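You operate a simulated robot arm through the tools that you are given. There is no shell and no other tool. Be economical: measure what you need, move in short steps, check, and stop when the job is done.

The job below is to be done with a simulated robot arm. You get a single attempt, and the scene is never put back.

Task
Take the dark grey cone and leave it on the wooden table. Take the small paper band and put it on the orange press card. Take the teal rag and leave it on the white bench. Take the orange rag on the long bench and put it away on the top of the grey side table. Put the orange block brush on the green block. Press the measure key three times. Take the green-rim black cone from the second rack shelf from the bottom and leave it in the seconds tray. Fetch the green-rim white cone and set it on the grey bench. Take the 24 CM pale teal tube from the white bench and leave it on the fourth rack shelf from the bottom. Fetch the small white roll and set it on the green-edged setting card. Take the green-rim navy cone on the top of the taped tall carton and put it away on the middle rack shelf. Do these in any order. Set down upright: dark grey cone, small paper band, green-rim white cone, small white roll, green-rim navy cone.

The check looks at the end state, three seconds after you hand in, the way a careful person would. Anything else that was tipped, shoved, dropped, spilled or broken makes it a failure.

Robot
A 7-joint arm with a two-finger parallel gripper on a trunk, on a base that drives. Base frame: it is fixed to the floor where the robot stands at the start and does not move with it; the origin is under the middle of the robot, x ahead of it, y to its left, z up; the surface under the hand at the start is at about z = 840. Lengths are in mm, angles in degrees, forces in N, time in s.
With the tool pointing down near the work surface it reaches from about 260 to 600 mm from the robot's upright axis, wherever it stands. Its first joint turns from -166.0 to 166.0 degrees. Places, roughly: dark grey cone [500, 0, 1000]; fourth rack shelf [-2000, 2300, 1300]; green block [-2250, 500, 750]; green-edged setting card [-1000, -2000, 750]; green-rim black cone [-2250, 2250, 500]; green-rim navy cone [-9000, 250, 750]; green-rim white cone [-2000, 2250, 500]; grey bench [-800, 2400, 800]; measure key [-2700, 700, 900]; middle rack shelf [-2000, 2300, 900]; orange block brush (5x4x14 cm) [-2700, 500, 900]; orange press card [500, 500, 750]; orange rag (11x6x4 cm) [-2600, 400, 900]; pale teal tube [-1750, 3000, 750]; seconds tray [-1250, 250, 750]; small paper band [500, 250, 750]; small white roll (6x6x8 cm) [-3700, -2000, 1400]; teal rag (7x5x4 cm) [-2600, 200, 900]; top of the grey side table [-6000, 3000, 700]; white bench [-2000, 2900, 800]; wooden table [-1400, -1900, 800]. Payload 3.4 kg.
The TCP is the grasp point between the finger pads, 30 mm short of the fingertips. In the tool frame z runs along the fingers and y along their closing line. The gripper opens to 94 mm. The fingers are 28 mm wide and 10 mm thick; the gripper's body (50 by 96 mm) begins 55 mm behind the TCP.
Orientation is that of the tool frame in the base frame, as a unit quaternion [x, y, z, w]. With the fingers straight down and closing along the base's y, the tool's x points along the base's -x, its y along +y and its z along -z.

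Tools
- The arm moves only by the tool jog_arm. Its argument "moves" is a list of rows, each a list of 7 numbers: the turn, a rotation vector about the base's x, y, z in degrees, then the shift along the base's x, y, z in mm, then the closure, from 0 (fully open) to 1 (shut). In form: [[rx, ry, rz, x, y, z, hand], ...]. A call has 1 to 10 rows; each row shifts and turns the commanded pose from where the row before left it. Each row takes 0.2 s and may step no farther than 50 mm and 8.6 degrees from the row before; otherwise, or with a gripper value out of range, the whole call is refused. A pose out of reach is approached as far as the arm can. The call stops where the force on the tool passes 40 N (or 10 N more than at its start, if that is more) or the arm is blocked; 0.2 s more then pass. The fingers move at their own pace (about 72 mm/s each) and stop on an object; they squeeze with about 34 N. The grip force told is the motor's: it shows also when the fingers shut on nothing. Time passes only in rows, and 0.2 s behind the last, so rows that do not move let the fingers close. The reply holds the time, the measured pose of the TCP, the force on the tool along the base axes, the opening and the grip force, in the units named above and with some noise, with the torque about the TCP (base axes, N m) and any sound that the robot's microphone picked up.
- Cameras (640 x 400 px; columns grow to the right, rows downward): "scene" is now at [10.4, 157.6, 1547.6]; the picture's right is [0.07, -1.00, 0.00], its down [-0.82, -0.05, -0.57] and it looks along [0.57, 0.04, -0.82] (base axes); focal length 273 px, centre (320, 200). "wrist" rides on the gripper at [76, 14, -103] in the tool frame; the picture's right is [-0.18, 0.98, 0.00], its down [-0.75, -0.14, -0.64] and it looks along [-0.63, -0.12, 0.77] (tool axes); focal length 243 px, centre (320, 200). There is no depth. A picture from a camera that has moved, and an enlarged one, comes with that camera's place and axes in the base frame and with its lens.
- capture(camera): a new picture of that camera. It takes no simulated time.
- lift_body(by): slides the trunk up (or, below 0, down) by that many mm; the arm and the scene camera ride with it, the base frame stays. It gives what a move gives, with no picture.
- roll_base(legs): drives the robot by 1 to 6 legs, each [ahead, left, turn to the left] in mm, mm and degrees, along the robot's own axes; the way and the turn of a leg run together, so that a leg with both is an arc; at most 1500 mm and 180 degrees a leg. The arm and the cameras ride along, it lands a little off, and it stops where it bumps. It gives what a move gives.
- aim_head(pan, tilt): turns the head with the scene camera to pan (to the left, within 155 degrees either way) and tilt (down, from -29 to 69), counted from straight ahead of the robot. It gives what a move gives.
- enlarge(camera, box): a new picture of the part [left, top, right, bottom] of that camera's present view, enlarged. It takes no simulated time.
- close_job(): hands the job in; it is judged then, once.

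Go step by step. Nothing tells you exact positions but the pictures and the camera data: compare them with the known pose of the tool, close in by small moves and look again before you grip or let go. The budget is 535 turns and 306 pictures, counting those below and the enlarged ones. Unless the task says otherwise, let go and move clear before handing in.

The tools are called after "Request:" as name(argument=value, ...) on one line, values as JSON. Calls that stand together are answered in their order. jog_arm: Moves the arm, as the interface text tells. Its arguments: {"type":"object","properties":{"moves":{"type":"array","items":{"type":"array","items":{"type":"number"}}}},"required":["moves"]} The other tools are called the same way: lift_body (by) slides the trunk up or down; roll_base (legs) drives the base; aim_head (pan, tilt) turns the head that bears the scene camera; capture (camera) takes a picture; enlarge (camera, box) takes an enlarged picture of a part of a camera's view; close_job () hands the job in.

At the start:

```text
t: 0.0
eef_pos: [339.4, 68.6, 1150.0]
tcp_rot: [-0.001, 1.0, 0.0, -0.001]
contact_force: [0.3, 0.3, 0.9]
ft_torque: [-0.05, -0.01, 0.0]
gripper_width: 93.9
gripper_force: 0.1
trunk travel left (down, up): [-225.0, 161.0]
robot x, y, heading: [0.9, -2.5, -0.0]
head pan, tilt: [3.8, 55.2]
```

scene: 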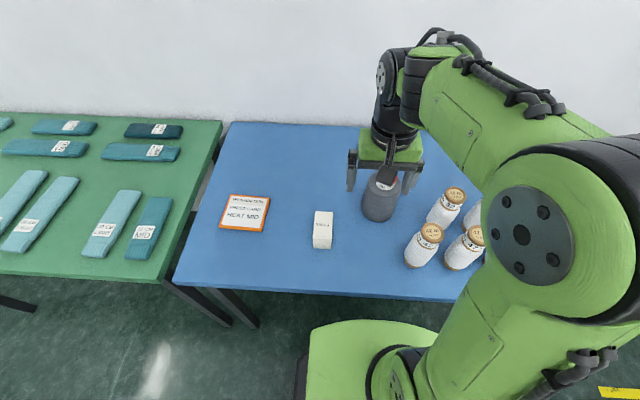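
wrist: 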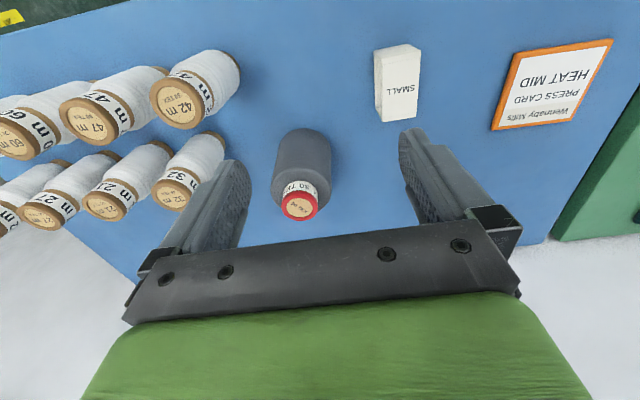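

I see the dark grey cone just ahead of the hand near [458,15], the small paper band near [385,180], and the orange card to its left. I'll take closer looks before moving.

Request:
enlarge(camera="scene", box=[200, 140, 420, 277])

Request:
enlarge(camera="wrist", box=[240, 20, 640, 270])

```text
2.91 times, centred on (310, 208) of scene
camera zoom: at [10.4, 157.6, 1547.6], right [0.07, -1.0, 0.0], down [-0.82, -0.05, -0.57], along [0.57, 0.04, -0.82], focal length 794 px, centre (349, 175)
```

zoom: 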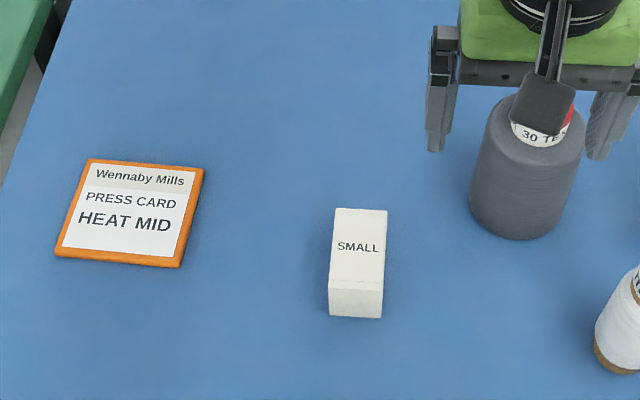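

```text
1.60 times, centred on (440, 145) of wrist
camera zoom: at [262.8, 82.3, 1253.1], right [0.18, 0.98, 0.0], down [0.75, -0.14, 0.64], along [0.63, -0.12, -0.77], focal length 388 px, centre (128, 288)
```

zoom: 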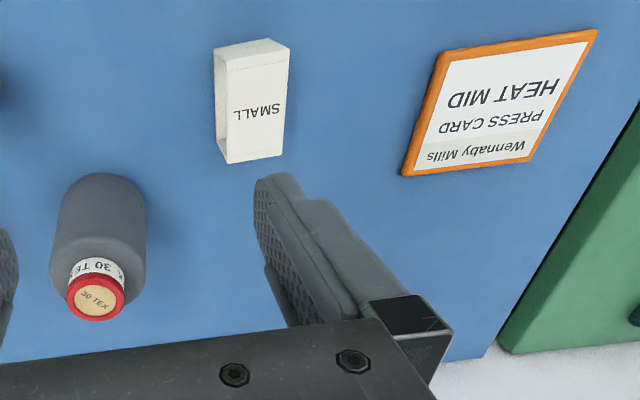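

The band stands about 85×50×62 mm, centred near [378,177], with its top at z≈902, and the card centre is near [435,417]. I'll shift the base left so both come within reach, then go over the band.

Request:
roll_base(legs=[[0, 150, 0]])

```text
t: 1.4
eef_pos: [338.1, 217.3, 1149.1]
tcp_rot: [0.0, 1.0, -0.001, 0.0]
contact_force: [-0.7, -0.2, -0.3]
ft_torque: [-0.05, -0.02, 0.0]
gripper_width: 94.1
gripper_force: 0.0
trunk travel left (down, up): [-225.0, 161.0]
robot x, y, heading: [-1.4, 151.4, 0.0]
head pan, tilt: [3.8, 55.2]
```

The base moved fine. Now I'll move above the band at z≈970 and look.

Request:
jog_arm(moves=[[0, 0, 0, 35, -30, 0, 0], [0, 0, 0, 5, -10, -45, 0], [0, 0, 0, 0, 0, -45, 0], [0, 0, 0, 0, 0, -45, 0], [0, 0, 0, 0, 0, -40, 0]])

Request:
capture(camera="wrist")

Request:
capture(camera="scene")

```text
t: 2.6
eef_pos: [379.7, 174.6, 973.9]
tcp_rot: [-0.001, 1.0, 0.0, 0.0]
contact_force: [0.5, -0.3, -0.2]
ft_torque: [0.02, 0.02, 0.01]
gripper_width: 94.0
gripper_force: 0.1
trunk travel left (down, up): [-225.0, 161.0]
robot x, y, heading: [0.8, 149.7, -0.0]
head pan, tilt: [3.8, 55.2]
```

```text
301 pictures are left
camera wrist: at [304.4, 189.6, 1076.7], right [0.18, 0.98, 0.0], down [0.75, -0.14, 0.64], along [0.63, -0.12, -0.77], focal length 243 px, centre (320, 200)
```

wrist: 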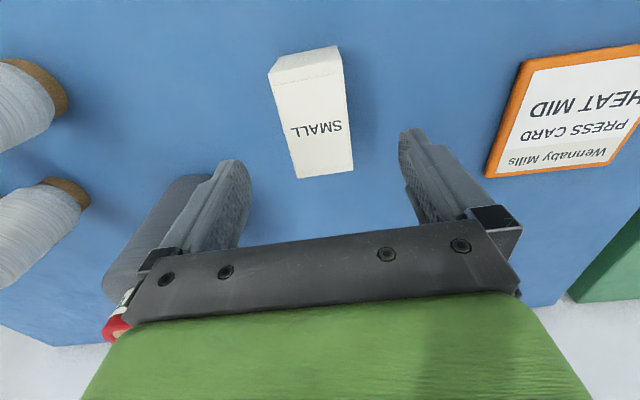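

```text
300 pictures are left
camera scene: at [11.5, 305.1, 1547.6], right [0.07, -1.0, 0.0], down [-0.82, -0.05, -0.57], along [0.57, 0.04, -0.82], focal length 273 px, centre (320, 200)
```

scene: 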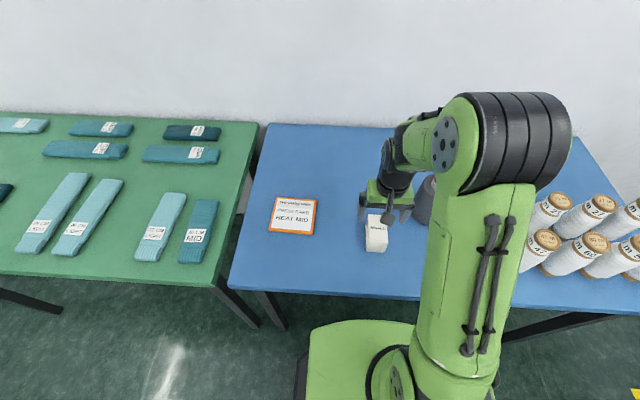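

The band is squarely between the fingers, centred at about [380,173]. I'll descend and grip.

Request:
jog_arm(moves=[[0, 0, 0, 0, -1, -48, 0], [0, 0, 0, 0, 0, -46, 0], [0, 0, 0, 0, 0, 0, 0.4], [0, 0, 0, 0, 0, 0, 0.8], [0, 0, 0, 0, 0, 0, 0.8]])

```text
t: 3.8
eef_pos: [379.1, 175.2, 883.2]
tcp_rot: [0.0, 1.0, 0.0, 0.0]
contact_force: [0.2, -0.7, -0.5]
ft_torque: [0.03, 0.0, -0.01]
gripper_width: 52.7
gripper_force: 34.2
trunk travel left (down, up): [-225.0, 161.0]
robot x, y, heading: [1.6, 147.4, -0.0]
head pan, tilt: [3.8, 55.2]
```

Gripped at 52.7 mm. I'll lift, carry it over to [438,415] and check.

Request:
jog_arm(moves=[[0, 0, 0, 0, 0, 40, 0.8], [0, 0, 0, 10, 40, 10, 0.8], [0, 0, 0, 10, 45, 0, 0.8], [0, 0, 0, 10, 45, 0, 0.8], [0, 0, 0, 10, 45, 0, 0.8], [0, 0, 0, 10, 45, 0, 0.8], [0, 0, 0, 9, 20, 0, 0.8], [0, 0, 0, 0, 0, 0, 0.8]])

Request:
capture(camera="wrist")

Request:
enlarge(camera="scene", box=[220, 150, 380, 250])

```text
t: 5.6
eef_pos: [437.5, 415.1, 932.2]
tcp_rot: [0.0, 1.0, 0.0, 0.0]
contact_force: [0.1, -0.4, -0.6]
ft_torque: [0.03, -0.03, -0.01]
gripper_width: 52.8
gripper_force: 33.6
trunk travel left (down, up): [-225.0, 161.0]
robot x, y, heading: [0.0, 144.8, 0.1]
head pan, tilt: [3.8, 55.2]
```

```text
299 pictures are left
camera wrist: at [361.8, 430.5, 1034.8], right [0.18, 0.98, 0.0], down [0.75, -0.14, 0.64], along [0.63, -0.12, -0.77], focal length 243 px, centre (320, 200)
```

wrist: 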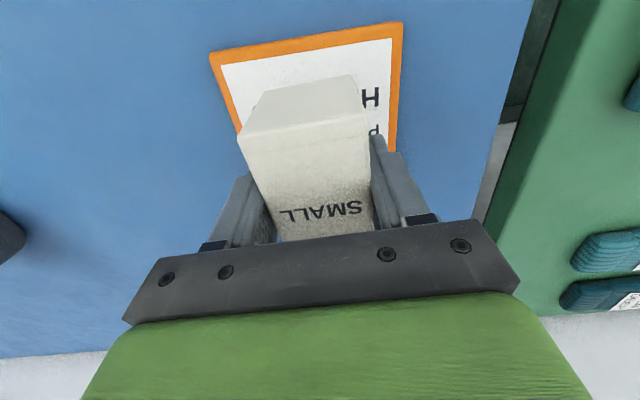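

```text
4.00 times, centred on (300, 200) of scene
camera zoom: at [10.3, 305.2, 1547.6], right [0.07, -1.0, 0.0], down [-0.82, -0.05, -0.57], along [0.57, 0.04, -0.82], focal length 1091 px, centre (400, 200)
```

zoom: 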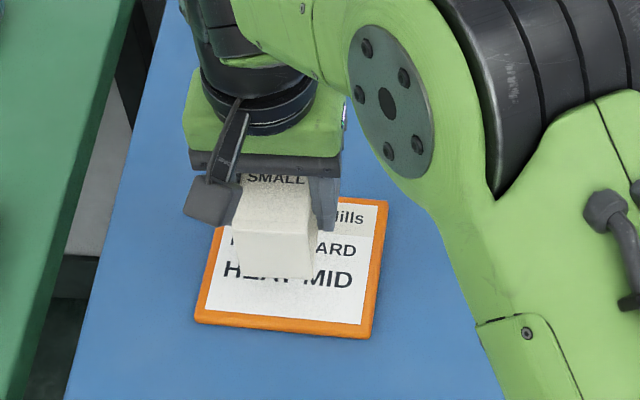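

Centred over the card. I'll lower in small steps to contact.

Request:
jog_arm(moves=[[0, 0, 0, 0, 0, -30, 0.8], [0, 0, 0, 0, 0, -8, 0.8], [0, 0, 0, 0, 0, -3, 0.8], [0, 0, 0, 0, 0, 0, 0.8]])

```text
t: 6.6
eef_pos: [437.3, 414.1, 891.8]
tcp_rot: [0.0, 1.0, 0.003, 0.001]
contact_force: [1.5, 1.4, 18.2]
ft_torque: [-0.08, 0.2, -0.03]
gripper_width: 52.8
gripper_force: 34.1
trunk travel left (down, up): [-225.0, 161.0]
robot x, y, heading: [0.5, 144.1, 0.0]
head pan, tilt: [3.8, 55.2]
```

It touched the card (18 N). I'll let go and rise.

Request:
jog_arm(moves=[[0, 0, 0, 0, 0, 1, 0.5], [0, 0, 0, 0, 0, 0, 0.2], [0, 0, 0, 0, 0, 0, 0], [0, 0, 0, 0, 0, 0, 0], [0, 0, 0, 0, 0, 45, 0], [0, 0, 0, 0, 0, 45, 0], [0, 0, 0, 0, 0, 45, 0]])

Request:
capture(camera="wrist")

```text
t: 8.2
eef_pos: [437.0, 411.7, 1026.5]
tcp_rot: [0.0, 1.0, 0.0, 0.0]
contact_force: [0.2, 1.1, 0.6]
ft_torque: [0.02, 0.01, 0.0]
gripper_width: 93.7
gripper_force: 0.1
trunk travel left (down, up): [-225.0, 161.0]
robot x, y, heading: [0.7, 147.1, 0.1]
head pan, tilt: [3.8, 55.2]
```

```text
297 pictures are left
camera wrist: at [360.7, 426.9, 1129.4], right [0.18, 0.98, 0.0], down [0.75, -0.14, 0.64], along [0.63, -0.12, -0.77], focal length 243 px, centre (320, 200)
```

wrist: 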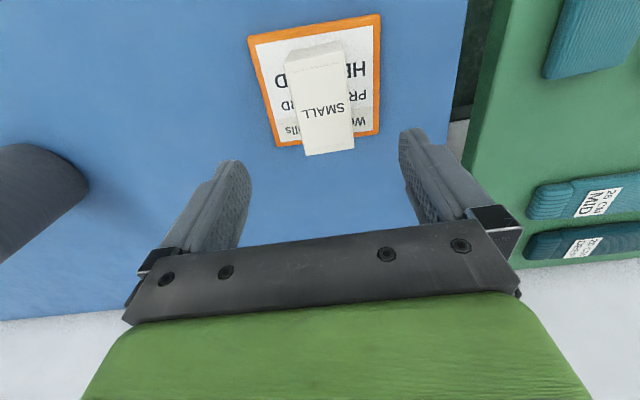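

The band sits well on the card. Next I'll go over the grey cone, keeping high.

Request:
jog_arm(moves=[[0, 0, 0, 0, -40, 45, 0], [0, 0, 0, 0, -45, 45, 0], [0, 0, 0, 0, -50, 0, 0], [0, 0, 0, 0, -50, 0, 0], [0, 0, 0, 0, -50, 0, 0], [0, 0, 0, 0, -50, 0, 0], [0, 0, 0, 0, -50, 0, 0]])

Request:
capture(camera="wrist")

Request:
enlarge(camera="scene", box=[360, 140, 640, 315])

```text
refused: row 1 steps farther than a row can; nothing moved
```

```text
296 pictures are left
camera wrist: at [360.7, 426.9, 1129.4], right [0.18, 0.98, 0.0], down [0.75, -0.14, 0.64], along [0.63, -0.12, -0.77], focal length 243 px, centre (320, 200)
```

wrist: 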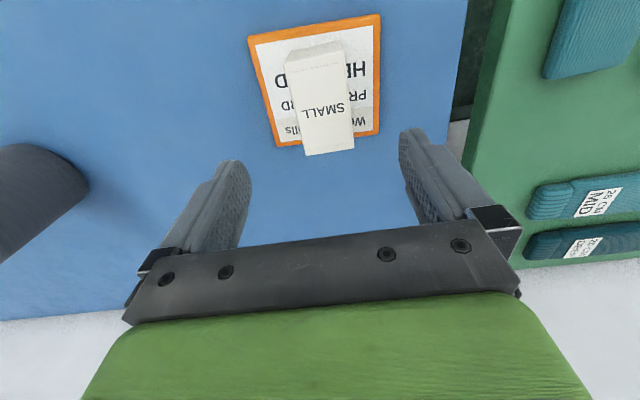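

```text
2.29 times, centred on (500, 228) of scene
camera zoom: at [9.6, 304.8, 1547.7], right [0.07, -1.0, 0.0], down [-0.82, -0.05, -0.57], along [0.57, 0.04, -0.82], focal length 624 px, centre (-91, 137)
```

zoom: 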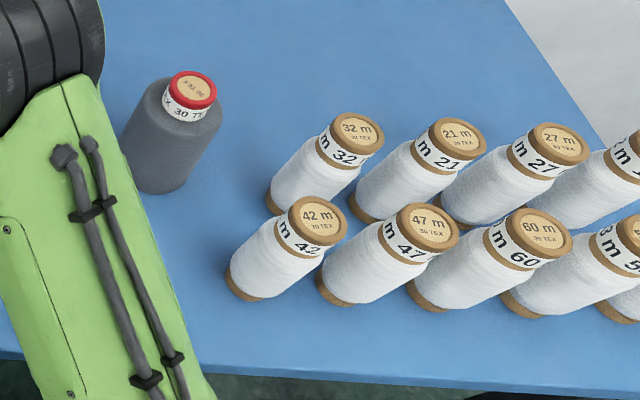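

I'll redo that move within the step limit.

Request:
jog_arm(moves=[[0, 0, 0, 0, -20, 42, 0], [0, 0, 0, 0, -20, 42, 0], [0, 0, 0, 4, -49, 0, 0], [0, 0, 0, 5, -49, 0, 0], [0, 0, 0, 5, -49, 0, 0], [0, 0, 0, 5, -49, 0, 0], [0, 0, 0, 5, -49, 0, 0], [0, 0, 0, 5, -49, 0, 0], [0, 0, 0, 5, -49, 0, 0], [0, 0, 0, 4, -18, 0, 0]])

Request:
capture(camera="wrist")

Request:
enlarge(camera="scene", box=[340, 120, 540, 245])

```text
t: 10.4
eef_pos: [476.0, 15.6, 1110.2]
tcp_rot: [0.0, 1.0, 0.0, 0.001]
contact_force: [-0.4, -0.2, 0.2]
ft_torque: [-0.03, 0.01, 0.03]
gripper_width: 94.0
gripper_force: 0.1
trunk travel left (down, up): [-225.0, 161.0]
robot x, y, heading: [4.4, 151.7, 0.1]
head pan, tilt: [3.8, 55.2]
```

```text
294 pictures are left
camera wrist: at [400.6, 28.8, 1212.5], right [0.18, 0.98, 0.0], down [0.75, -0.14, 0.64], along [0.63, -0.12, -0.77], focal length 243 px, centre (320, 200)
```

wrist: 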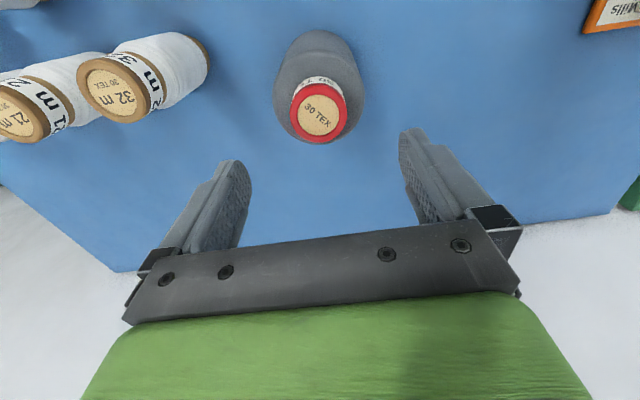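

```text
3.20 times, centred on (440, 182) of scene
camera zoom: at [10.6, 305.2, 1547.6], right [0.07, -1.0, 0.0], down [-0.82, -0.05, -0.57], along [0.57, 0.04, -0.82], focal length 873 px, centre (-64, 256)
```

zoom: 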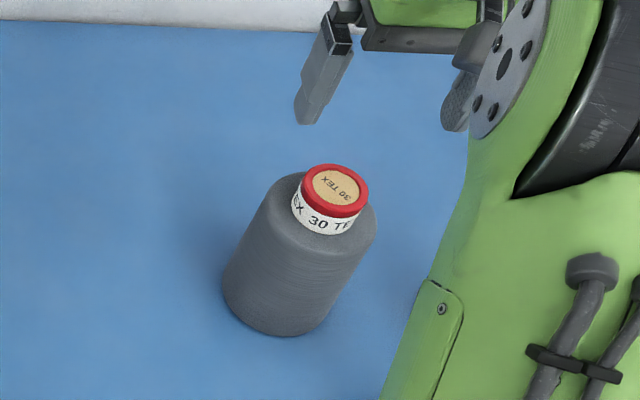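

The cone's top centre is at about [479.5,13.6,1001] and its shoulder near z≈970. I'll grip the neck with the TCP at about 1004.

Request:
jog_arm(moves=[[0, 0, 0, 3.5, -2, -40, 0], [0, 0, 0, 0, 0, -40, 0], [0, 0, 0, 0, 0, -26, 0], [0, 0, 0, 0, 0, 0, 0.4], [0, 0, 0, 0, 0, 0, 0.8], [0, 0, 0, 0, 0, 0, 0.8]])

Request:
enlarge(camera="scene", box=[340, 120, 540, 245])

```text
t: 11.8
eef_pos: [476.7, 11.2, 1003.9]
tcp_rot: [0.0, 1.0, 0.0, 0.0]
contact_force: [0.6, 0.4, 0.1]
ft_torque: [0.06, -0.03, 0.01]
gripper_width: 49.7
gripper_force: 33.6
trunk travel left (down, up): [-225.0, 161.0]
robot x, y, heading: [0.1, 147.1, 0.1]
head pan, tilt: [3.8, 55.2]
```

```text
3.20 times, centred on (440, 182) of scene
camera zoom: at [10.5, 305.4, 1547.6], right [0.07, -1.0, 0.0], down [-0.82, -0.05, -0.57], along [0.57, 0.04, -0.82], focal length 873 px, centre (-64, 256)
```

zoom: 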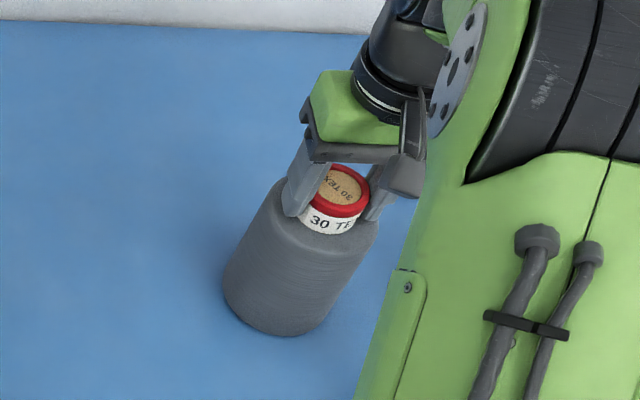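

Gripped at 49.7 mm on the neck. I'll lift it, draw it in, and survey the room with the head.

Request:
jog_arm(moves=[[0, 0, 0, 0, 0, 40, 0.8], [0, 0, 0, 0, 10, 45, 0.8], [0, 0, 0, -10, 40, 20, 0.8], [0, 0, 0, -20, 40, 0, 0.8], [0, 0, 0, -30, 35, 0, 0.8], [0, 0, 0, -40, 10, 0, 0.8], [0, 0, 0, -30, 0, 0, 0.8]])

Request:
aim_head(pan=-130, tilt=25)

Request:
capture(camera="scene")

Request:
aim_head(pan=130, tilt=20)

Request:
capture(camera="scene")

```text
t: 13.4
eef_pos: [348.5, 144.9, 1109.9]
tcp_rot: [0.0, 1.0, 0.0, 0.001]
contact_force: [0.1, -0.3, -2.9]
ft_torque: [-0.01, 0.0, 0.04]
gripper_width: 49.5
gripper_force: 33.5
trunk travel left (down, up): [-225.0, 161.0]
robot x, y, heading: [1.5, 149.6, -0.1]
head pan, tilt: [3.8, 55.2]
```

```text
t: 15.5
eef_pos: [350.3, 144.6, 1109.6]
tcp_rot: [0.0, 1.0, 0.0, 0.0]
contact_force: [0.2, -0.7, -2.9]
ft_torque: [0.02, 0.0, -0.02]
gripper_width: 49.2
gripper_force: 33.5
trunk travel left (down, up): [-225.0, 161.0]
robot x, y, heading: [2.0, 145.1, -0.1]
head pan, tilt: [-130.0, 25.0]
```

```text
291 pictures are left
camera scene: at [-120.3, 229.9, 1591.9], right [-0.77, 0.64, 0.0], down [0.27, 0.32, -0.91], along [-0.58, -0.69, -0.42], focal length 273 px, centre (320, 200)
```

scene: 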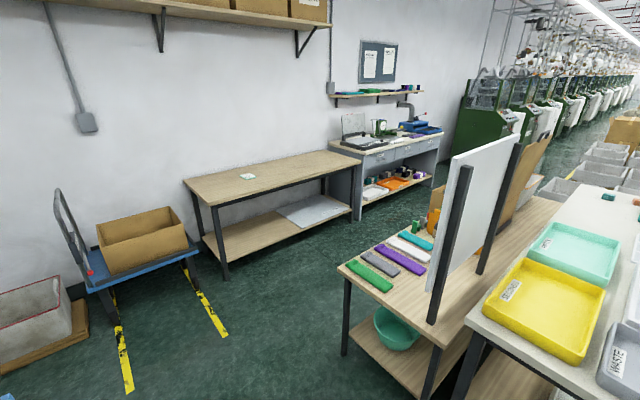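

```text
t: 19.1
eef_pos: [351.1, 145.8, 1109.0]
tcp_rot: [0.0, 1.0, 0.0, 0.0]
contact_force: [0.4, 0.1, -2.2]
ft_torque: [0.02, 0.02, -0.04]
gripper_width: 49.5
gripper_force: 34.0
trunk travel left (down, up): [-225.0, 161.0]
robot x, y, heading: [2.5, 150.2, 0.0]
head pan, tilt: [130.0, 20.0]
```

```text
290 pictures are left
camera scene: at [-121.0, 371.9, 1599.9], right [0.77, 0.64, 0.0], down [0.22, -0.26, -0.94], along [-0.6, 0.72, -0.34], focal length 273 px, centre (320, 200)
```

scene: 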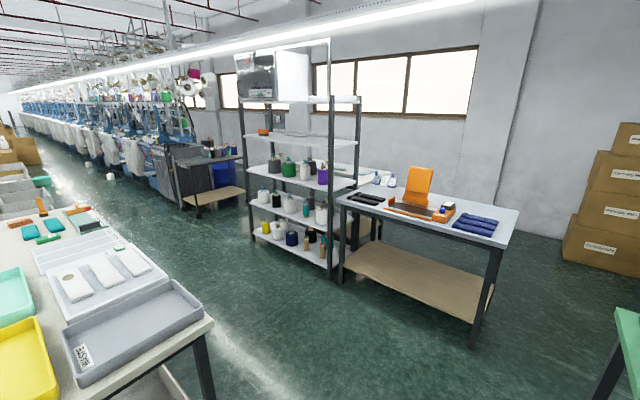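

The room is clear now: the wooden table runs along the -y wall (front edge y≈-1500, x≈-550 to -2000), and the green-edged card is on it near [-1047,-1841]. I'll back off, turn right, and drive toward it.

Request:
roll_base(legs=[[-350, 0, 0], [0, 0, -90], [1100, 0, 0], [0, -800, 0]])

Request:
aim_head(pan=0, tilt=40)

Request:
capture(camera="scene")

```text
t: 34.4
eef_pos: [-1170.8, -1300.2, 1109.5]
tcp_rot: [0.706, 0.708, 0.0, -0.001]
contact_force: [-0.7, -0.4, -2.3]
ft_torque: [0.01, -0.01, 0.03]
gripper_width: 48.9
gripper_force: 34.2
trunk travel left (down, up): [-225.0, 161.0]
robot x, y, heading: [-1171.5, -945.9, -90.0]
head pan, tilt: [130.0, 20.0]
```

```text
t: 36.5
eef_pos: [-1170.7, -1298.5, 1109.8]
tcp_rot: [0.706, 0.709, 0.0, 0.0]
contact_force: [0.2, 0.2, -2.7]
ft_torque: [0.01, 0.0, 0.0]
gripper_width: 48.8
gripper_force: 34.4
trunk travel left (down, up): [-225.0, 161.0]
robot x, y, heading: [-1172.0, -948.3, -89.8]
head pan, tilt: [0.0, 40.0]
```

```text
289 pictures are left
camera scene: at [-1018.5, -973.1, 1568.5], right [-1.0, 0.0, 0.0], down [0.0, 0.64, -0.77], along [0.0, -0.77, -0.64], focal length 273 px, centre (320, 200)
```

scene: 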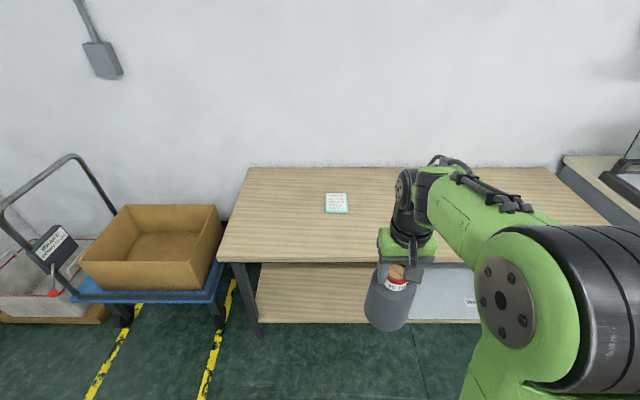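

I'm in front of the table with the cone in hand. I'll drive nearer by 230 mm and use the wrist camera to gauge the table height.

Request:
roll_base(legs=[[230, 0, 0]])

Request:
jog_arm(moves=[[0, 0, 0, 0, -45, 0, 0.8], [0, 0, 0, 0, -45, 0, 0.8], [0, 0, 0, 0, -45, 0, 0.8]])

Request:
capture(camera="scene")

Request:
capture(camera="wrist")

```text
t: 38.3
eef_pos: [-1173.4, -1534.7, 1109.0]
tcp_rot: [0.709, 0.705, 0.0, -0.001]
contact_force: [-0.8, 0.3, -2.6]
ft_torque: [0.02, 0.01, 0.0]
gripper_width: 49.2
gripper_force: 33.5
trunk travel left (down, up): [-225.0, 161.0]
robot x, y, heading: [-1165.8, -1180.1, -90.2]
head pan, tilt: [0.0, 40.0]
```

```text
t: 39.1
eef_pos: [-1172.9, -1670.2, 1109.7]
tcp_rot: [0.709, 0.705, 0.001, -0.001]
contact_force: [1.0, 0.0, -3.1]
ft_torque: [0.02, 0.02, -0.01]
gripper_width: 48.9
gripper_force: 33.9
trunk travel left (down, up): [-225.0, 161.0]
robot x, y, heading: [-1171.2, -1186.3, -90.4]
head pan, tilt: [0.0, 40.0]
```

```text
288 pictures are left
camera scene: at [-1018.8, -1212.5, 1568.4], right [-1.0, 0.0, 0.0], down [0.0, 0.64, -0.76], along [0.0, -0.76, -0.64], focal length 273 px, centre (320, 200)
```

scene: 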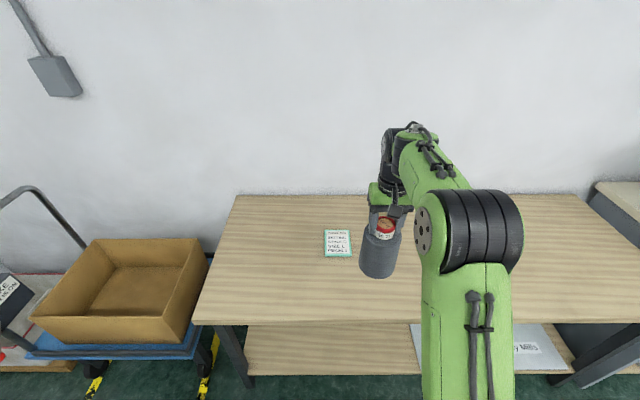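

```text
287 pictures are left
camera wrist: at [-1159.3, -1595.1, 1212.6], right [0.98, -0.19, 0.0], down [-0.14, -0.76, 0.64], along [-0.12, -0.63, -0.77], focal length 243 px, centre (320, 200)
```

wrist: 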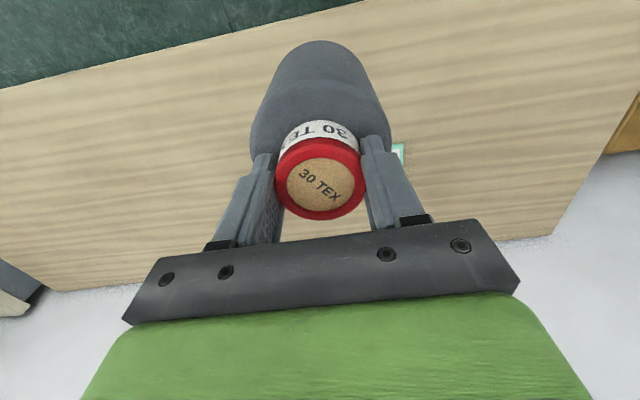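

The table top is at z≈797 by triangulation, with the card at about [-1082,-1881]. I'll move to x≈-1300 and lower toward contact.

Request:
jog_arm(moves=[[0, 0, 0, -45, 0, 0, 0.8], [0, 0, 0, -45, 0, 0, 0.8], [0, 0, 0, -40, 0, -25, 0.8], [0, 0, 0, 0, 0, -45, 0.8], [0, 0, 0, 0, 0, -45, 0.8], [0, 0, 0, 0, 0, -10, 0.8]])

Request:
jog_arm(moves=[[0, 0, 0, 0, 0, -5, 0.8], [0, 0, 0, 0, 0, -5, 0.8], [0, 0, 0, 0, 0, -5, 0.8], [0, 0, 0, 0, 0, 0, 0.8]])

Request:
capture(camera="scene")

```text
t: 40.5
eef_pos: [-1303.6, -1669.9, 984.1]
tcp_rot: [0.708, 0.706, 0.001, 0.0]
contact_force: [-0.2, -0.3, -2.6]
ft_torque: [0.03, -0.04, 0.0]
gripper_width: 49.3
gripper_force: 34.3
trunk travel left (down, up): [-225.0, 161.0]
robot x, y, heading: [-1167.0, -1188.0, -90.4]
head pan, tilt: [0.0, 40.0]
```

```text
t: 41.5
eef_pos: [-1302.3, -1668.9, 968.0]
tcp_rot: [0.708, 0.706, 0.0, 0.0]
contact_force: [0.8, 0.2, -2.6]
ft_torque: [0.01, -0.03, 0.03]
gripper_width: 49.0
gripper_force: 33.8
trunk travel left (down, up): [-225.0, 161.0]
robot x, y, heading: [-1167.0, -1182.6, -90.1]
head pan, tilt: [0.0, 40.0]
```

```text
286 pictures are left
camera scene: at [-1018.9, -1209.8, 1568.5], right [-1.0, 0.0, 0.0], down [0.0, 0.64, -0.77], along [0.0, -0.77, -0.64], focal length 273 px, centre (320, 200)
```

scene: 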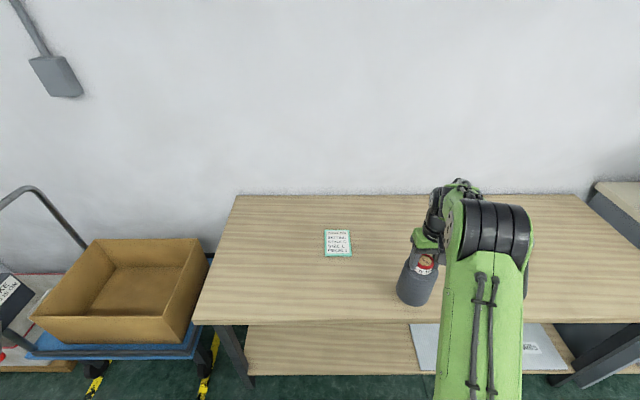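

The cone stands only ~30 mm from the table's front edge, so I'll shift it 50 mm deeper before lowering to contact.

Request:
jog_arm(moves=[[0, 0, 0, 0, -25, 8, 0.8], [0, 0, 0, 0, -25, 0, 0.8], [0, 0, 0, 0, 0, -8, 0.8], [0, 0, 0, 0, 0, -4, 0.8], [0, 0, 0, 0, 0, -3, 0.8], [0, 0, 0, 0, 0, -3, 0.8], [0, 0, 0, 0, 0, 0, 0.8]])

```text
t: 43.1
eef_pos: [-1301.8, -1720.1, 958.8]
tcp_rot: [0.709, 0.705, 0.0, 0.0]
contact_force: [0.0, -0.1, -2.7]
ft_torque: [-0.02, 0.02, 0.0]
gripper_width: 48.7
gripper_force: 34.2
trunk travel left (down, up): [-225.0, 161.0]
robot x, y, heading: [-1164.0, -1186.5, -90.2]
head pan, tilt: [0.0, 40.0]
```

Request:
jog_arm(moves=[[0, 0, 0, 0, 0, -3, 0.8], [0, 0, 0, 0, 0, -3, 0.8], [0, 0, 0, 0, 0, -3, 0.8], [0, 0, 0, 0, 0, 0, 0.8]])

```text
t: 44.1
eef_pos: [-1303.5, -1719.9, 949.5]
tcp_rot: [0.708, 0.706, -0.001, 0.0]
contact_force: [0.3, 0.4, -3.4]
ft_torque: [0.02, 0.0, 0.01]
gripper_width: 49.1
gripper_force: 33.8
trunk travel left (down, up): [-225.0, 161.0]
robot x, y, heading: [-1170.6, -1185.7, -90.2]
head pan, tilt: [0.0, 40.0]
```

No contact yet at bottom z≈785. I'll look closely.

Request:
enlarge(camera="scene", box=[320, 220, 480, 320])

```text
4.00 times, centred on (400, 270) of scene
camera zoom: at [-1018.9, -1209.8, 1568.5], right [-1.0, 0.0, 0.0], down [0.0, 0.64, -0.77], along [0.0, -0.77, -0.64], focal length 1091 px, centre (0, -80)
```

zoom: 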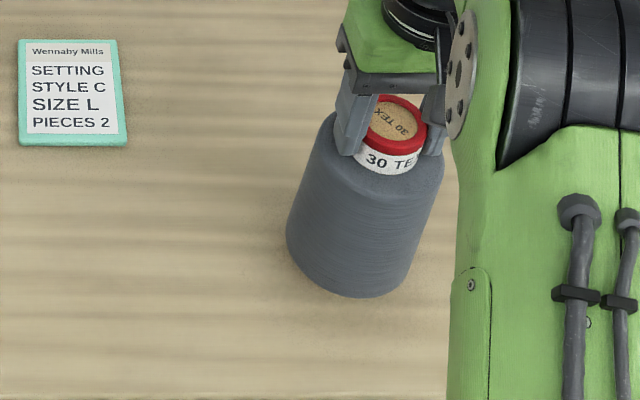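

Request:
jog_arm(moves=[[0, 0, 0, 0, 0, -3, 0.8], [0, 0, 0, 0, 0, -3, 0.8], [0, 0, 0, 0, 0, 0, 0.8]])

Request:
jog_arm(moves=[[0, 0, 0, 0, 0, -3, 0.8], [0, 0, 0, 0, 0, -3, 0.8], [0, 0, 0, 0, 0, 0, 0.8]])

```text
t: 44.9
eef_pos: [-1302.7, -1719.3, 944.0]
tcp_rot: [0.708, 0.706, 0.0, 0.0]
contact_force: [0.1, 1.1, -2.7]
ft_torque: [0.03, -0.01, -0.01]
gripper_width: 49.2
gripper_force: 33.5
trunk travel left (down, up): [-225.0, 161.0]
robot x, y, heading: [-1170.5, -1187.8, -90.1]
head pan, tilt: [0.0, 40.0]
```

```text
t: 45.7
eef_pos: [-1301.7, -1719.5, 937.2]
tcp_rot: [0.708, 0.707, 0.0, 0.0]
contact_force: [0.0, -0.2, -3.1]
ft_torque: [-0.03, -0.01, 0.0]
gripper_width: 49.5
gripper_force: 34.2
trunk travel left (down, up): [-225.0, 161.0]
robot x, y, heading: [-1166.6, -1182.6, -90.1]
head pan, tilt: [0.0, 40.0]
```

Request:
jog_arm(moves=[[0, 0, 0, 0, 0, -3, 0.8], [0, 0, 0, 0, 0, -3, 0.8], [0, 0, 0, 0, 0, -3, 0.8], [0, 0, 0, 0, 0, -3, 0.8], [0, 0, 0, 0, 0, 0, 0.8]])

Request:
enlarge(camera="scene", box=[320, 220, 480, 320])

```text
t: 46.9
eef_pos: [-1304.0, -1720.2, 925.5]
tcp_rot: [0.708, 0.706, 0.001, 0.0]
contact_force: [0.3, 0.5, -3.0]
ft_torque: [0.0, -0.02, -0.02]
gripper_width: 48.9
gripper_force: 34.3
trunk travel left (down, up): [-225.0, 161.0]
robot x, y, heading: [-1171.6, -1188.4, -90.1]
head pan, tilt: [0.0, 40.0]
```

```text
4.00 times, centred on (400, 270) of scene
camera zoom: at [-1018.9, -1209.9, 1568.5], right [-1.0, 0.0, 0.0], down [0.0, 0.64, -0.77], along [0.0, -0.77, -0.64], focal length 1091 px, centre (0, -80)
```

zoom: 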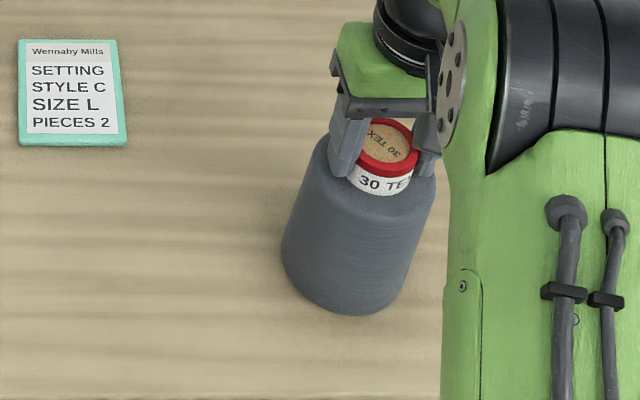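

Request:
jog_arm(moves=[[0, 0, 0, 0, 0, -3, 0.8], [0, 0, 0, 0, 0, -3, 0.8], [0, 0, 0, 0, 0, -3, 0.8], [0, 0, 0, 0, 0, 0, 0.8]])

Request:
jog_arm(moves=[[0, 0, 0, 0, 0, -3, 0.8], [0, 0, 0, 0, 0, -2, 0.8], [0, 0, 0, 0, 0, 0, 0.8]])

```text
t: 47.8
eef_pos: [-1303.6, -1721.7, 924.7]
tcp_rot: [0.708, 0.706, -0.007, 0.005]
contact_force: [0.1, 3.1, 14.8]
ft_torque: [0.55, -0.21, 0.04]
gripper_width: 48.9
gripper_force: 34.1
trunk travel left (down, up): [-225.0, 161.0]
robot x, y, heading: [-1171.6, -1188.2, -90.2]
head pan, tilt: [0.0, 40.0]
stopped in row 4: the force on the tool passed its limit at 43 N (the readings are from after the stop); the commanded pose is now the measured one
```

```text
t: 48.4
eef_pos: [-1302.8, -1723.7, 923.1]
tcp_rot: [0.708, 0.706, -0.011, 0.007]
contact_force: [0.8, 4.5, 14.5]
ft_torque: [0.16, -0.3, 0.02]
gripper_width: 49.2
gripper_force: 34.3
trunk travel left (down, up): [-225.0, 161.0]
robot x, y, heading: [-1167.9, -1183.5, -89.9]
head pan, tilt: [0.0, 40.0]
stopped in row 2: the force on the tool passed its limit at 42 N (the readings are from after the stop); the commanded pose is now the measured one
```

Contact: the table top is at z≈760. I'll open and rise.

Request:
jog_arm(moves=[[0, 0, 0, 0, 0, 1, 0.6], [0, 0, 0, 0, 0, 0, 0.3], [0, 0, 0, 0, 0, 0, 0], [0, 0, 0, 0, 0, 0, 0], [0, 0, 0, 0, 0, 20, 0], [0, 0, 0, 0, 0, 45, 0], [0, 0, 0, 0, 0, 45, 0], [0, 0, 0, 0, 0, 45, 0], [0, 0, 0, 0, 0, 45, 0]])

Request:
capture(camera="scene")

```text
t: 50.4
eef_pos: [-1302.4, -1723.0, 1123.0]
tcp_rot: [0.708, 0.706, -0.008, 0.005]
contact_force: [-0.4, -0.1, 1.5]
ft_torque: [0.06, 0.01, -0.03]
gripper_width: 94.0
gripper_force: 0.1
trunk travel left (down, up): [-225.0, 161.0]
robot x, y, heading: [-1170.1, -1187.0, -90.1]
head pan, tilt: [0.0, 40.0]
```

```text
283 pictures are left
camera scene: at [-1018.8, -1209.5, 1568.5], right [-1.0, 0.0, 0.0], down [0.0, 0.64, -0.77], along [0.0, -0.77, -0.64], focal length 273 px, centre (320, 200)
```

scene: 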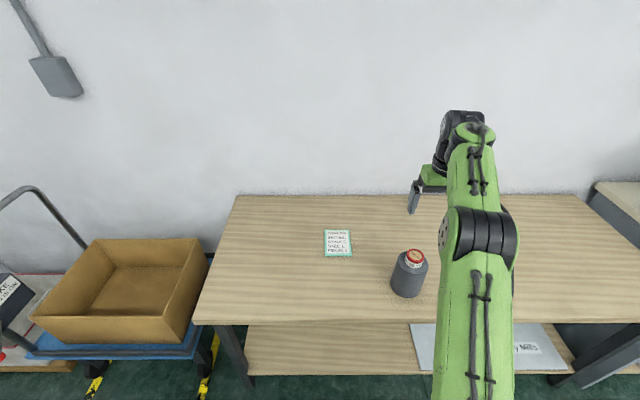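

The cone stands upright on the wooden table. Next is the small white roll; I'll look to the right along the wall.

Request:
jog_arm(moves=[[1.05, -0.24, 0.16, 0, 40, 0, 0], [0, 0, 0, 20, 40, 0, 0], [0, 0, 0, 40, 20, 0, 0], [0, 0, 0, 40, 20, 0, 0]])

Request:
aim_head(pan=-70, tilt=10)

Request:
capture(camera="scene")

```text
t: 51.4
eef_pos: [-1201.6, -1601.7, 1121.0]
tcp_rot: [0.707, 0.708, -0.002, 0.001]
contact_force: [-0.9, 0.6, 0.1]
ft_torque: [-0.03, 0.03, 0.0]
gripper_width: 93.9
gripper_force: 0.0
trunk travel left (down, up): [-225.0, 161.0]
robot x, y, heading: [-1167.7, -1183.8, -90.2]
head pan, tilt: [0.0, 40.0]
```

```text
t: 52.8
eef_pos: [-1202.9, -1603.7, 1122.5]
tcp_rot: [0.707, 0.707, 0.0, 0.001]
contact_force: [0.1, 0.4, -0.2]
ft_torque: [0.0, 0.0, -0.03]
gripper_width: 94.3
gripper_force: 0.1
trunk travel left (down, up): [-225.0, 161.0]
robot x, y, heading: [-1167.7, -1181.2, -90.2]
head pan, tilt: [-70.0, 10.0]
```

```text
282 pictures are left
camera scene: at [-1106.0, -1156.0, 1616.2], right [-0.34, 0.94, 0.0], down [0.16, 0.06, -0.98], along [-0.93, -0.33, -0.17], focal length 273 px, centre (320, 200)
```

scene: 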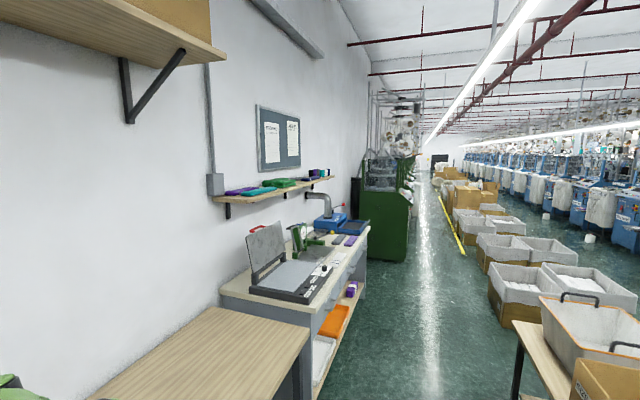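

The wall shelf is above the grey desk ahead. I'll back off a bit, then slide right (-x) along the aisle to face it.

Request:
roll_base(legs=[[-200, 0, 0], [0, -1250, 0], [0, -1150, 0]])

Request:
aim_head(pan=0, tilt=15)

Request:
capture(camera="scene")

```text
t: 65.7
eef_pos: [-3587.1, -1377.8, 1121.0]
tcp_rot: [0.708, 0.706, 0.0, 0.0]
contact_force: [0.5, 1.2, 0.3]
ft_torque: [0.0, -0.01, -0.02]
gripper_width: 94.4
gripper_force: 0.1
trunk travel left (down, up): [-225.0, 161.0]
robot x, y, heading: [-3549.7, -961.3, -90.1]
head pan, tilt: [-70.0, 10.0]
```

```text
t: 67.2
eef_pos: [-3587.4, -1377.8, 1120.7]
tcp_rot: [0.708, 0.707, 0.0, 0.001]
contact_force: [-0.8, 0.3, 0.2]
ft_torque: [-0.01, 0.01, 0.0]
gripper_width: 93.7
gripper_force: 0.1
trunk travel left (down, up): [-225.0, 161.0]
robot x, y, heading: [-3550.8, -957.3, -90.1]
head pan, tilt: [0.0, 15.0]
```

```text
281 pictures are left
camera scene: at [-3401.2, -992.4, 1608.1], right [-1.0, 0.01, 0.0], down [0.0, 0.26, -0.97], along [-0.01, -0.97, -0.26], focal length 273 px, centre (320, 200)
```

scene: 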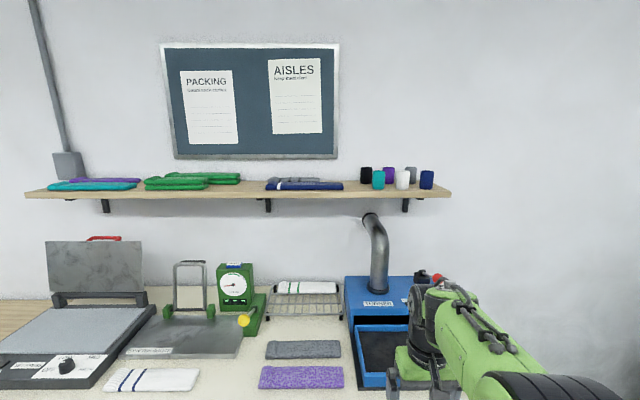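

The white roll stands at the shelf's right end, front row, between a teal and a navy one. I'll enlarge the rolls and look down to check desk clearance.

Request:
enlarge(camera="scene", box=[340, 150, 460, 225])

Request:
aim_head(pan=0, tilt=55)

Request:
capture(camera="scene")

```text
5.33 times, centred on (400, 188) of scene
camera zoom: at [-3401.2, -992.4, 1608.1], right [-1.0, 0.01, 0.0], down [0.0, 0.26, -0.97], along [-0.01, -0.97, -0.26], focal length 1455 px, centre (-107, 267)
```

zoom: 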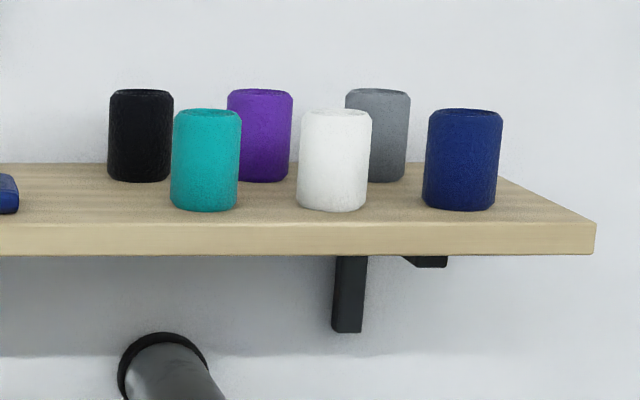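

```text
t: 68.2
eef_pos: [-3586.3, -1377.3, 1122.3]
tcp_rot: [0.707, 0.707, -0.001, 0.0]
contact_force: [0.3, -0.4, 0.6]
ft_torque: [0.0, 0.03, -0.01]
gripper_width: 94.2
gripper_force: 0.1
trunk travel left (down, up): [-225.0, 161.0]
robot x, y, heading: [-3551.6, -958.5, -90.3]
head pan, tilt: [0.0, 55.0]
```

```text
279 pictures are left
camera scene: at [-3401.0, -971.1, 1547.9], right [-1.0, 0.01, 0.0], down [0.01, 0.82, -0.57], along [0.0, -0.57, -0.82], focal length 273 px, centre (320, 200)
```

scene: 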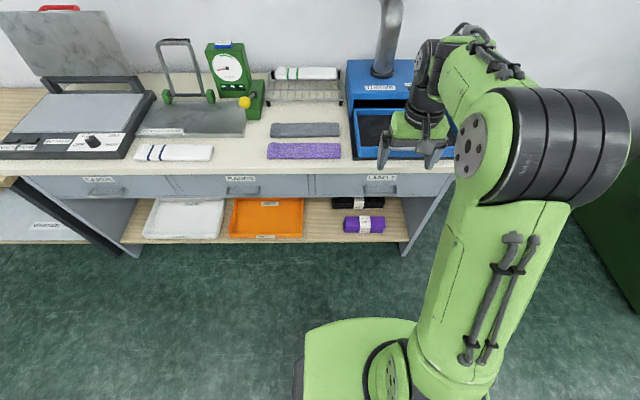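

The roll is at about [-3758,-2110], standing on z≈1357; from the desk front that's too far (~820 mm), but there may be clear floor beyond the desk's right end. I'll look there.

Request:
aim_head(pan=-40, tilt=35)

Request:
capture(camera="scene")

Request:
lift_body(by=160)

Request:
jog_arm(moves=[[0, 0, 0, 0, 0, 45, 0], [0, 0, 0, 0, 0, 45, 0], [0, 0, 0, 0, 0, 45, 0], [0, 0, 0, 0, 0, 45, 0], [0, 0, 0, 0, 0, 45, 0]])

```text
t: 69.3
eef_pos: [-3585.7, -1378.6, 1121.2]
tcp_rot: [0.708, 0.706, -0.001, 0.001]
contact_force: [-0.2, -0.6, 0.3]
ft_torque: [0.02, -0.04, -0.01]
gripper_width: 94.1
gripper_force: 0.0
trunk travel left (down, up): [-225.0, 161.0]
robot x, y, heading: [-3550.7, -959.2, -90.3]
head pan, tilt: [-40.0, 35.0]
```

```text
278 pictures are left
camera scene: at [-3457.5, -966.1, 1576.0], right [-0.76, 0.65, 0.0], down [0.37, 0.44, -0.82], along [-0.53, -0.62, -0.57], focal length 273 px, centre (320, 200)
```

scene: 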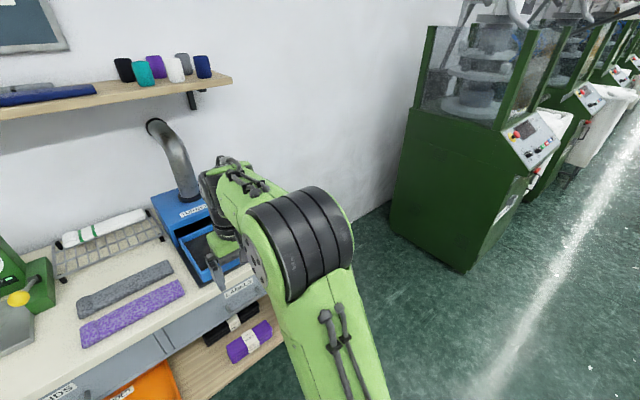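

```text
t: 71.1
eef_pos: [-3586.0, -1377.7, 1280.4]
tcp_rot: [0.708, 0.707, -0.001, 0.001]
contact_force: [0.0, 0.2, 0.2]
ft_torque: [0.03, 0.01, -0.01]
gripper_width: 94.0
gripper_force: 0.1
trunk travel left (down, up): [-385.0, 1.0]
robot x, y, heading: [-3550.5, -960.0, -90.3]
head pan, tilt: [-40.0, 35.0]
```

```text
t: 72.2
eef_pos: [-3587.0, -1387.8, 1466.6]
tcp_rot: [0.704, 0.71, -0.018, 0.015]
contact_force: [-4.1, -32.0, -39.8]
ft_torque: [0.27, -0.34, 0.27]
gripper_width: 94.1
gripper_force: 0.1
out of reach, approached as far as the arm can: row 5
trunk travel left (down, up): [-385.0, 1.0]
robot x, y, heading: [-3553.5, -958.1, -90.2]
head pan, tilt: [-40.0, 35.0]
stopped in row 5: the force on the tool passed its limit at 192 N (the readings are from after the stop); the commanded pose is now the measured one
```

The hand met something at the top of its range (likely the arm itself). I'll back down and look.

Request:
jog_arm(moves=[[0, 0, 0, 0, 0, -30, 0], [0, 0, 0, 0, 0, -20, 0]])

Request:
capture(camera="scene")

```text
t: 72.8
eef_pos: [-3585.6, -1386.1, 1415.2]
tcp_rot: [0.704, 0.71, -0.014, 0.013]
contact_force: [-0.6, 0.2, 0.5]
ft_torque: [0.02, 0.01, 0.0]
gripper_width: 93.9
gripper_force: 0.0
trunk travel left (down, up): [-385.0, 1.0]
robot x, y, heading: [-3551.6, -963.1, -90.2]
head pan, tilt: [-40.0, 35.0]
```

```text
277 pictures are left
camera scene: at [-3457.7, -966.5, 1735.9], right [-0.76, 0.65, 0.0], down [0.37, 0.44, -0.82], along [-0.53, -0.62, -0.57], focal length 273 px, centre (320, 200)
```

scene: 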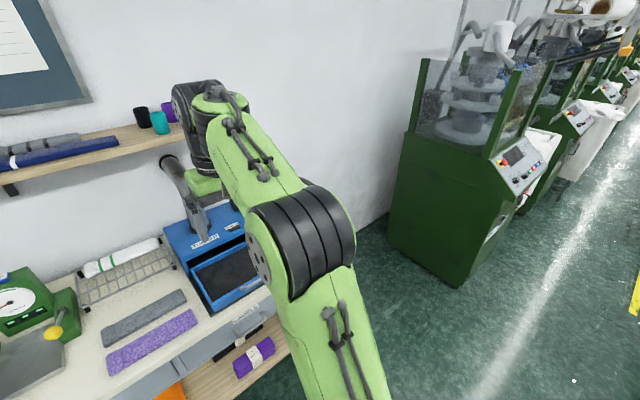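

That was the arm's own upper limit for a downward tool (~1450), enough for the roll. Plan: go to the gap right of the desk facing +x, so the roll is ~550 mm away.

Request:
roll_base(legs=[[0, -670, 0], [0, 0, 90]])

Request:
aim_head(pan=-50, tilt=45)

Request:
capture(camera="scene")

```text
t: 80.3
eef_pos: [-3801.5, -992.4, 1416.9]
tcp_rot: [0.0, 1.0, -0.001, 0.02]
contact_force: [-0.3, 0.6, 0.2]
ft_torque: [-0.06, -0.01, 0.03]
gripper_width: 93.9
gripper_force: 0.2
trunk travel left (down, up): [-385.0, 1.0]
robot x, y, heading: [-4227.4, -956.1, -0.8]
head pan, tilt: [-40.0, 35.0]
```

```text
t: 81.1
eef_pos: [-3801.3, -992.7, 1416.1]
tcp_rot: [-0.001, 1.0, -0.001, 0.019]
contact_force: [-0.2, -0.3, -0.3]
ft_torque: [-0.01, -0.01, -0.01]
gripper_width: 94.1
gripper_force: 0.1
trunk travel left (down, up): [-385.0, 1.0]
robot x, y, heading: [-4229.4, -958.0, -0.9]
head pan, tilt: [-50.0, 45.0]
```

```text
276 pictures are left
camera scene: at [-4235.5, -863.9, 1721.1], right [-0.78, -0.63, 0.0], down [-0.45, 0.55, -0.71], along [0.45, -0.55, -0.71], focal length 273 px, centre (320, 200)
```

scene: 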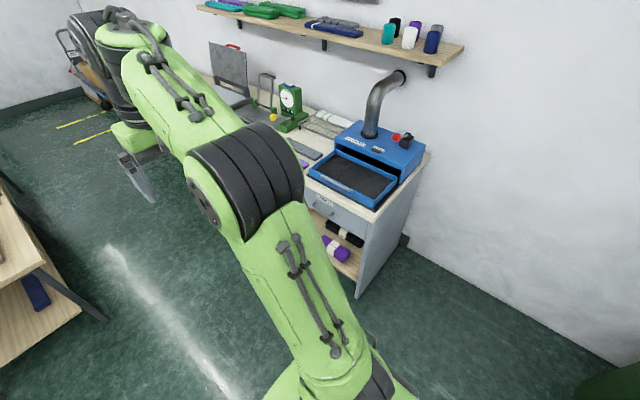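

Triangulation now puts the roll at about [-3738,-2044] standing on z≈1374, so a forward-pointing hand can reach it from the desk front. I'll return to face -y at x≈-3738 and come closer.

Request:
roll_base(legs=[[0, 0, -89], [0, 490, 0], [280, 0, 0]])

Request:
aim_head(pan=0, tilt=60)

Request:
capture(camera="scene")

```text
t: 89.4
eef_pos: [-3789.9, -1679.3, 1417.2]
tcp_rot: [0.714, 0.699, -0.015, 0.012]
contact_force: [0.2, -0.5, -0.4]
ft_torque: [-0.01, 0.0, 0.02]
gripper_width: 94.1
gripper_force: 0.1
trunk travel left (down, up): [-385.0, 1.0]
robot x, y, heading: [-3742.4, -1253.4, -92.0]
head pan, tilt: [-50.0, 45.0]
```

```text
t: 90.6
eef_pos: [-3790.2, -1678.0, 1416.5]
tcp_rot: [0.714, 0.7, -0.015, 0.014]
contact_force: [0.2, 0.4, -0.6]
ft_torque: [0.04, 0.02, 0.0]
gripper_width: 94.0
gripper_force: 0.1
trunk travel left (down, up): [-385.0, 1.0]
robot x, y, heading: [-3744.7, -1251.3, -92.0]
head pan, tilt: [0.0, 60.0]
```

```text
275 pictures are left
camera scene: at [-3592.8, -1264.6, 1701.6], right [-1.0, 0.04, 0.0], down [0.03, 0.87, -0.5], along [-0.02, -0.5, -0.87], focal length 273 px, centre (320, 200)
```

scene: 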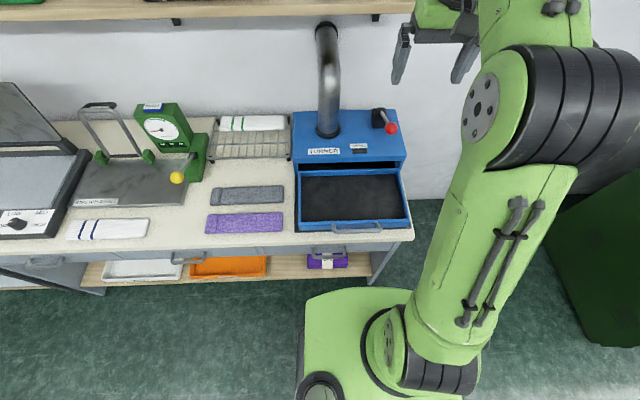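

The base is close to the desk front. Now I'll tip the hand forward toward horizontal while bringing it in line with the roll.

Request:
jog_arm(moves=[[-7, -0.16, 1.13, 10, -10, 5, 0], [-7.5, 0, 0, 10, -15, 5, 0], [-7.5, 0, 0, 10, -15, 5, 0], [-7.5, 0, 0, 10, -15, 5, 0], [-7.5, 0, 0, 10, -20, 5, 0], [-7.5, 0, 0, 0, -20, 5, 0]])

Request:
capture(camera="wrist")

```text
t: 92.0
eef_pos: [-3739.7, -1773.8, 1448.0]
tcp_rot: [0.65, 0.648, -0.281, 0.282]
contact_force: [0.6, 0.5, 1.3]
ft_torque: [-0.01, 0.0, 0.0]
gripper_width: 93.9
gripper_force: 0.1
trunk travel left (down, up): [-385.0, 1.0]
robot x, y, heading: [-3744.3, -1256.0, -92.2]
head pan, tilt: [0.0, 60.0]
```

```text
274 pictures are left
camera wrist: at [-3725.3, -1646.7, 1462.8], right [0.98, -0.13, 0.14], down [-0.14, -0.05, 0.99], along [-0.12, -0.99, -0.06], focal length 243 px, centre (320, 200)
```

wrist: 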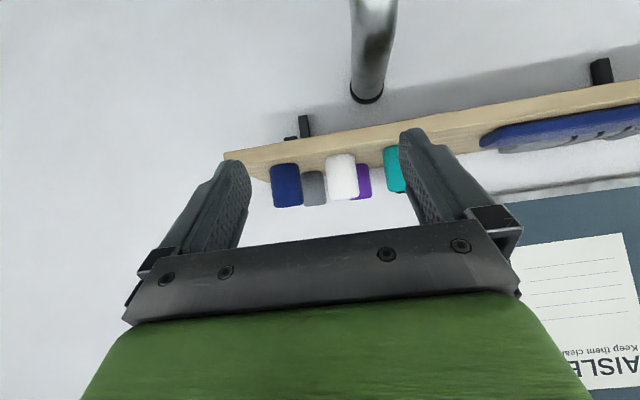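

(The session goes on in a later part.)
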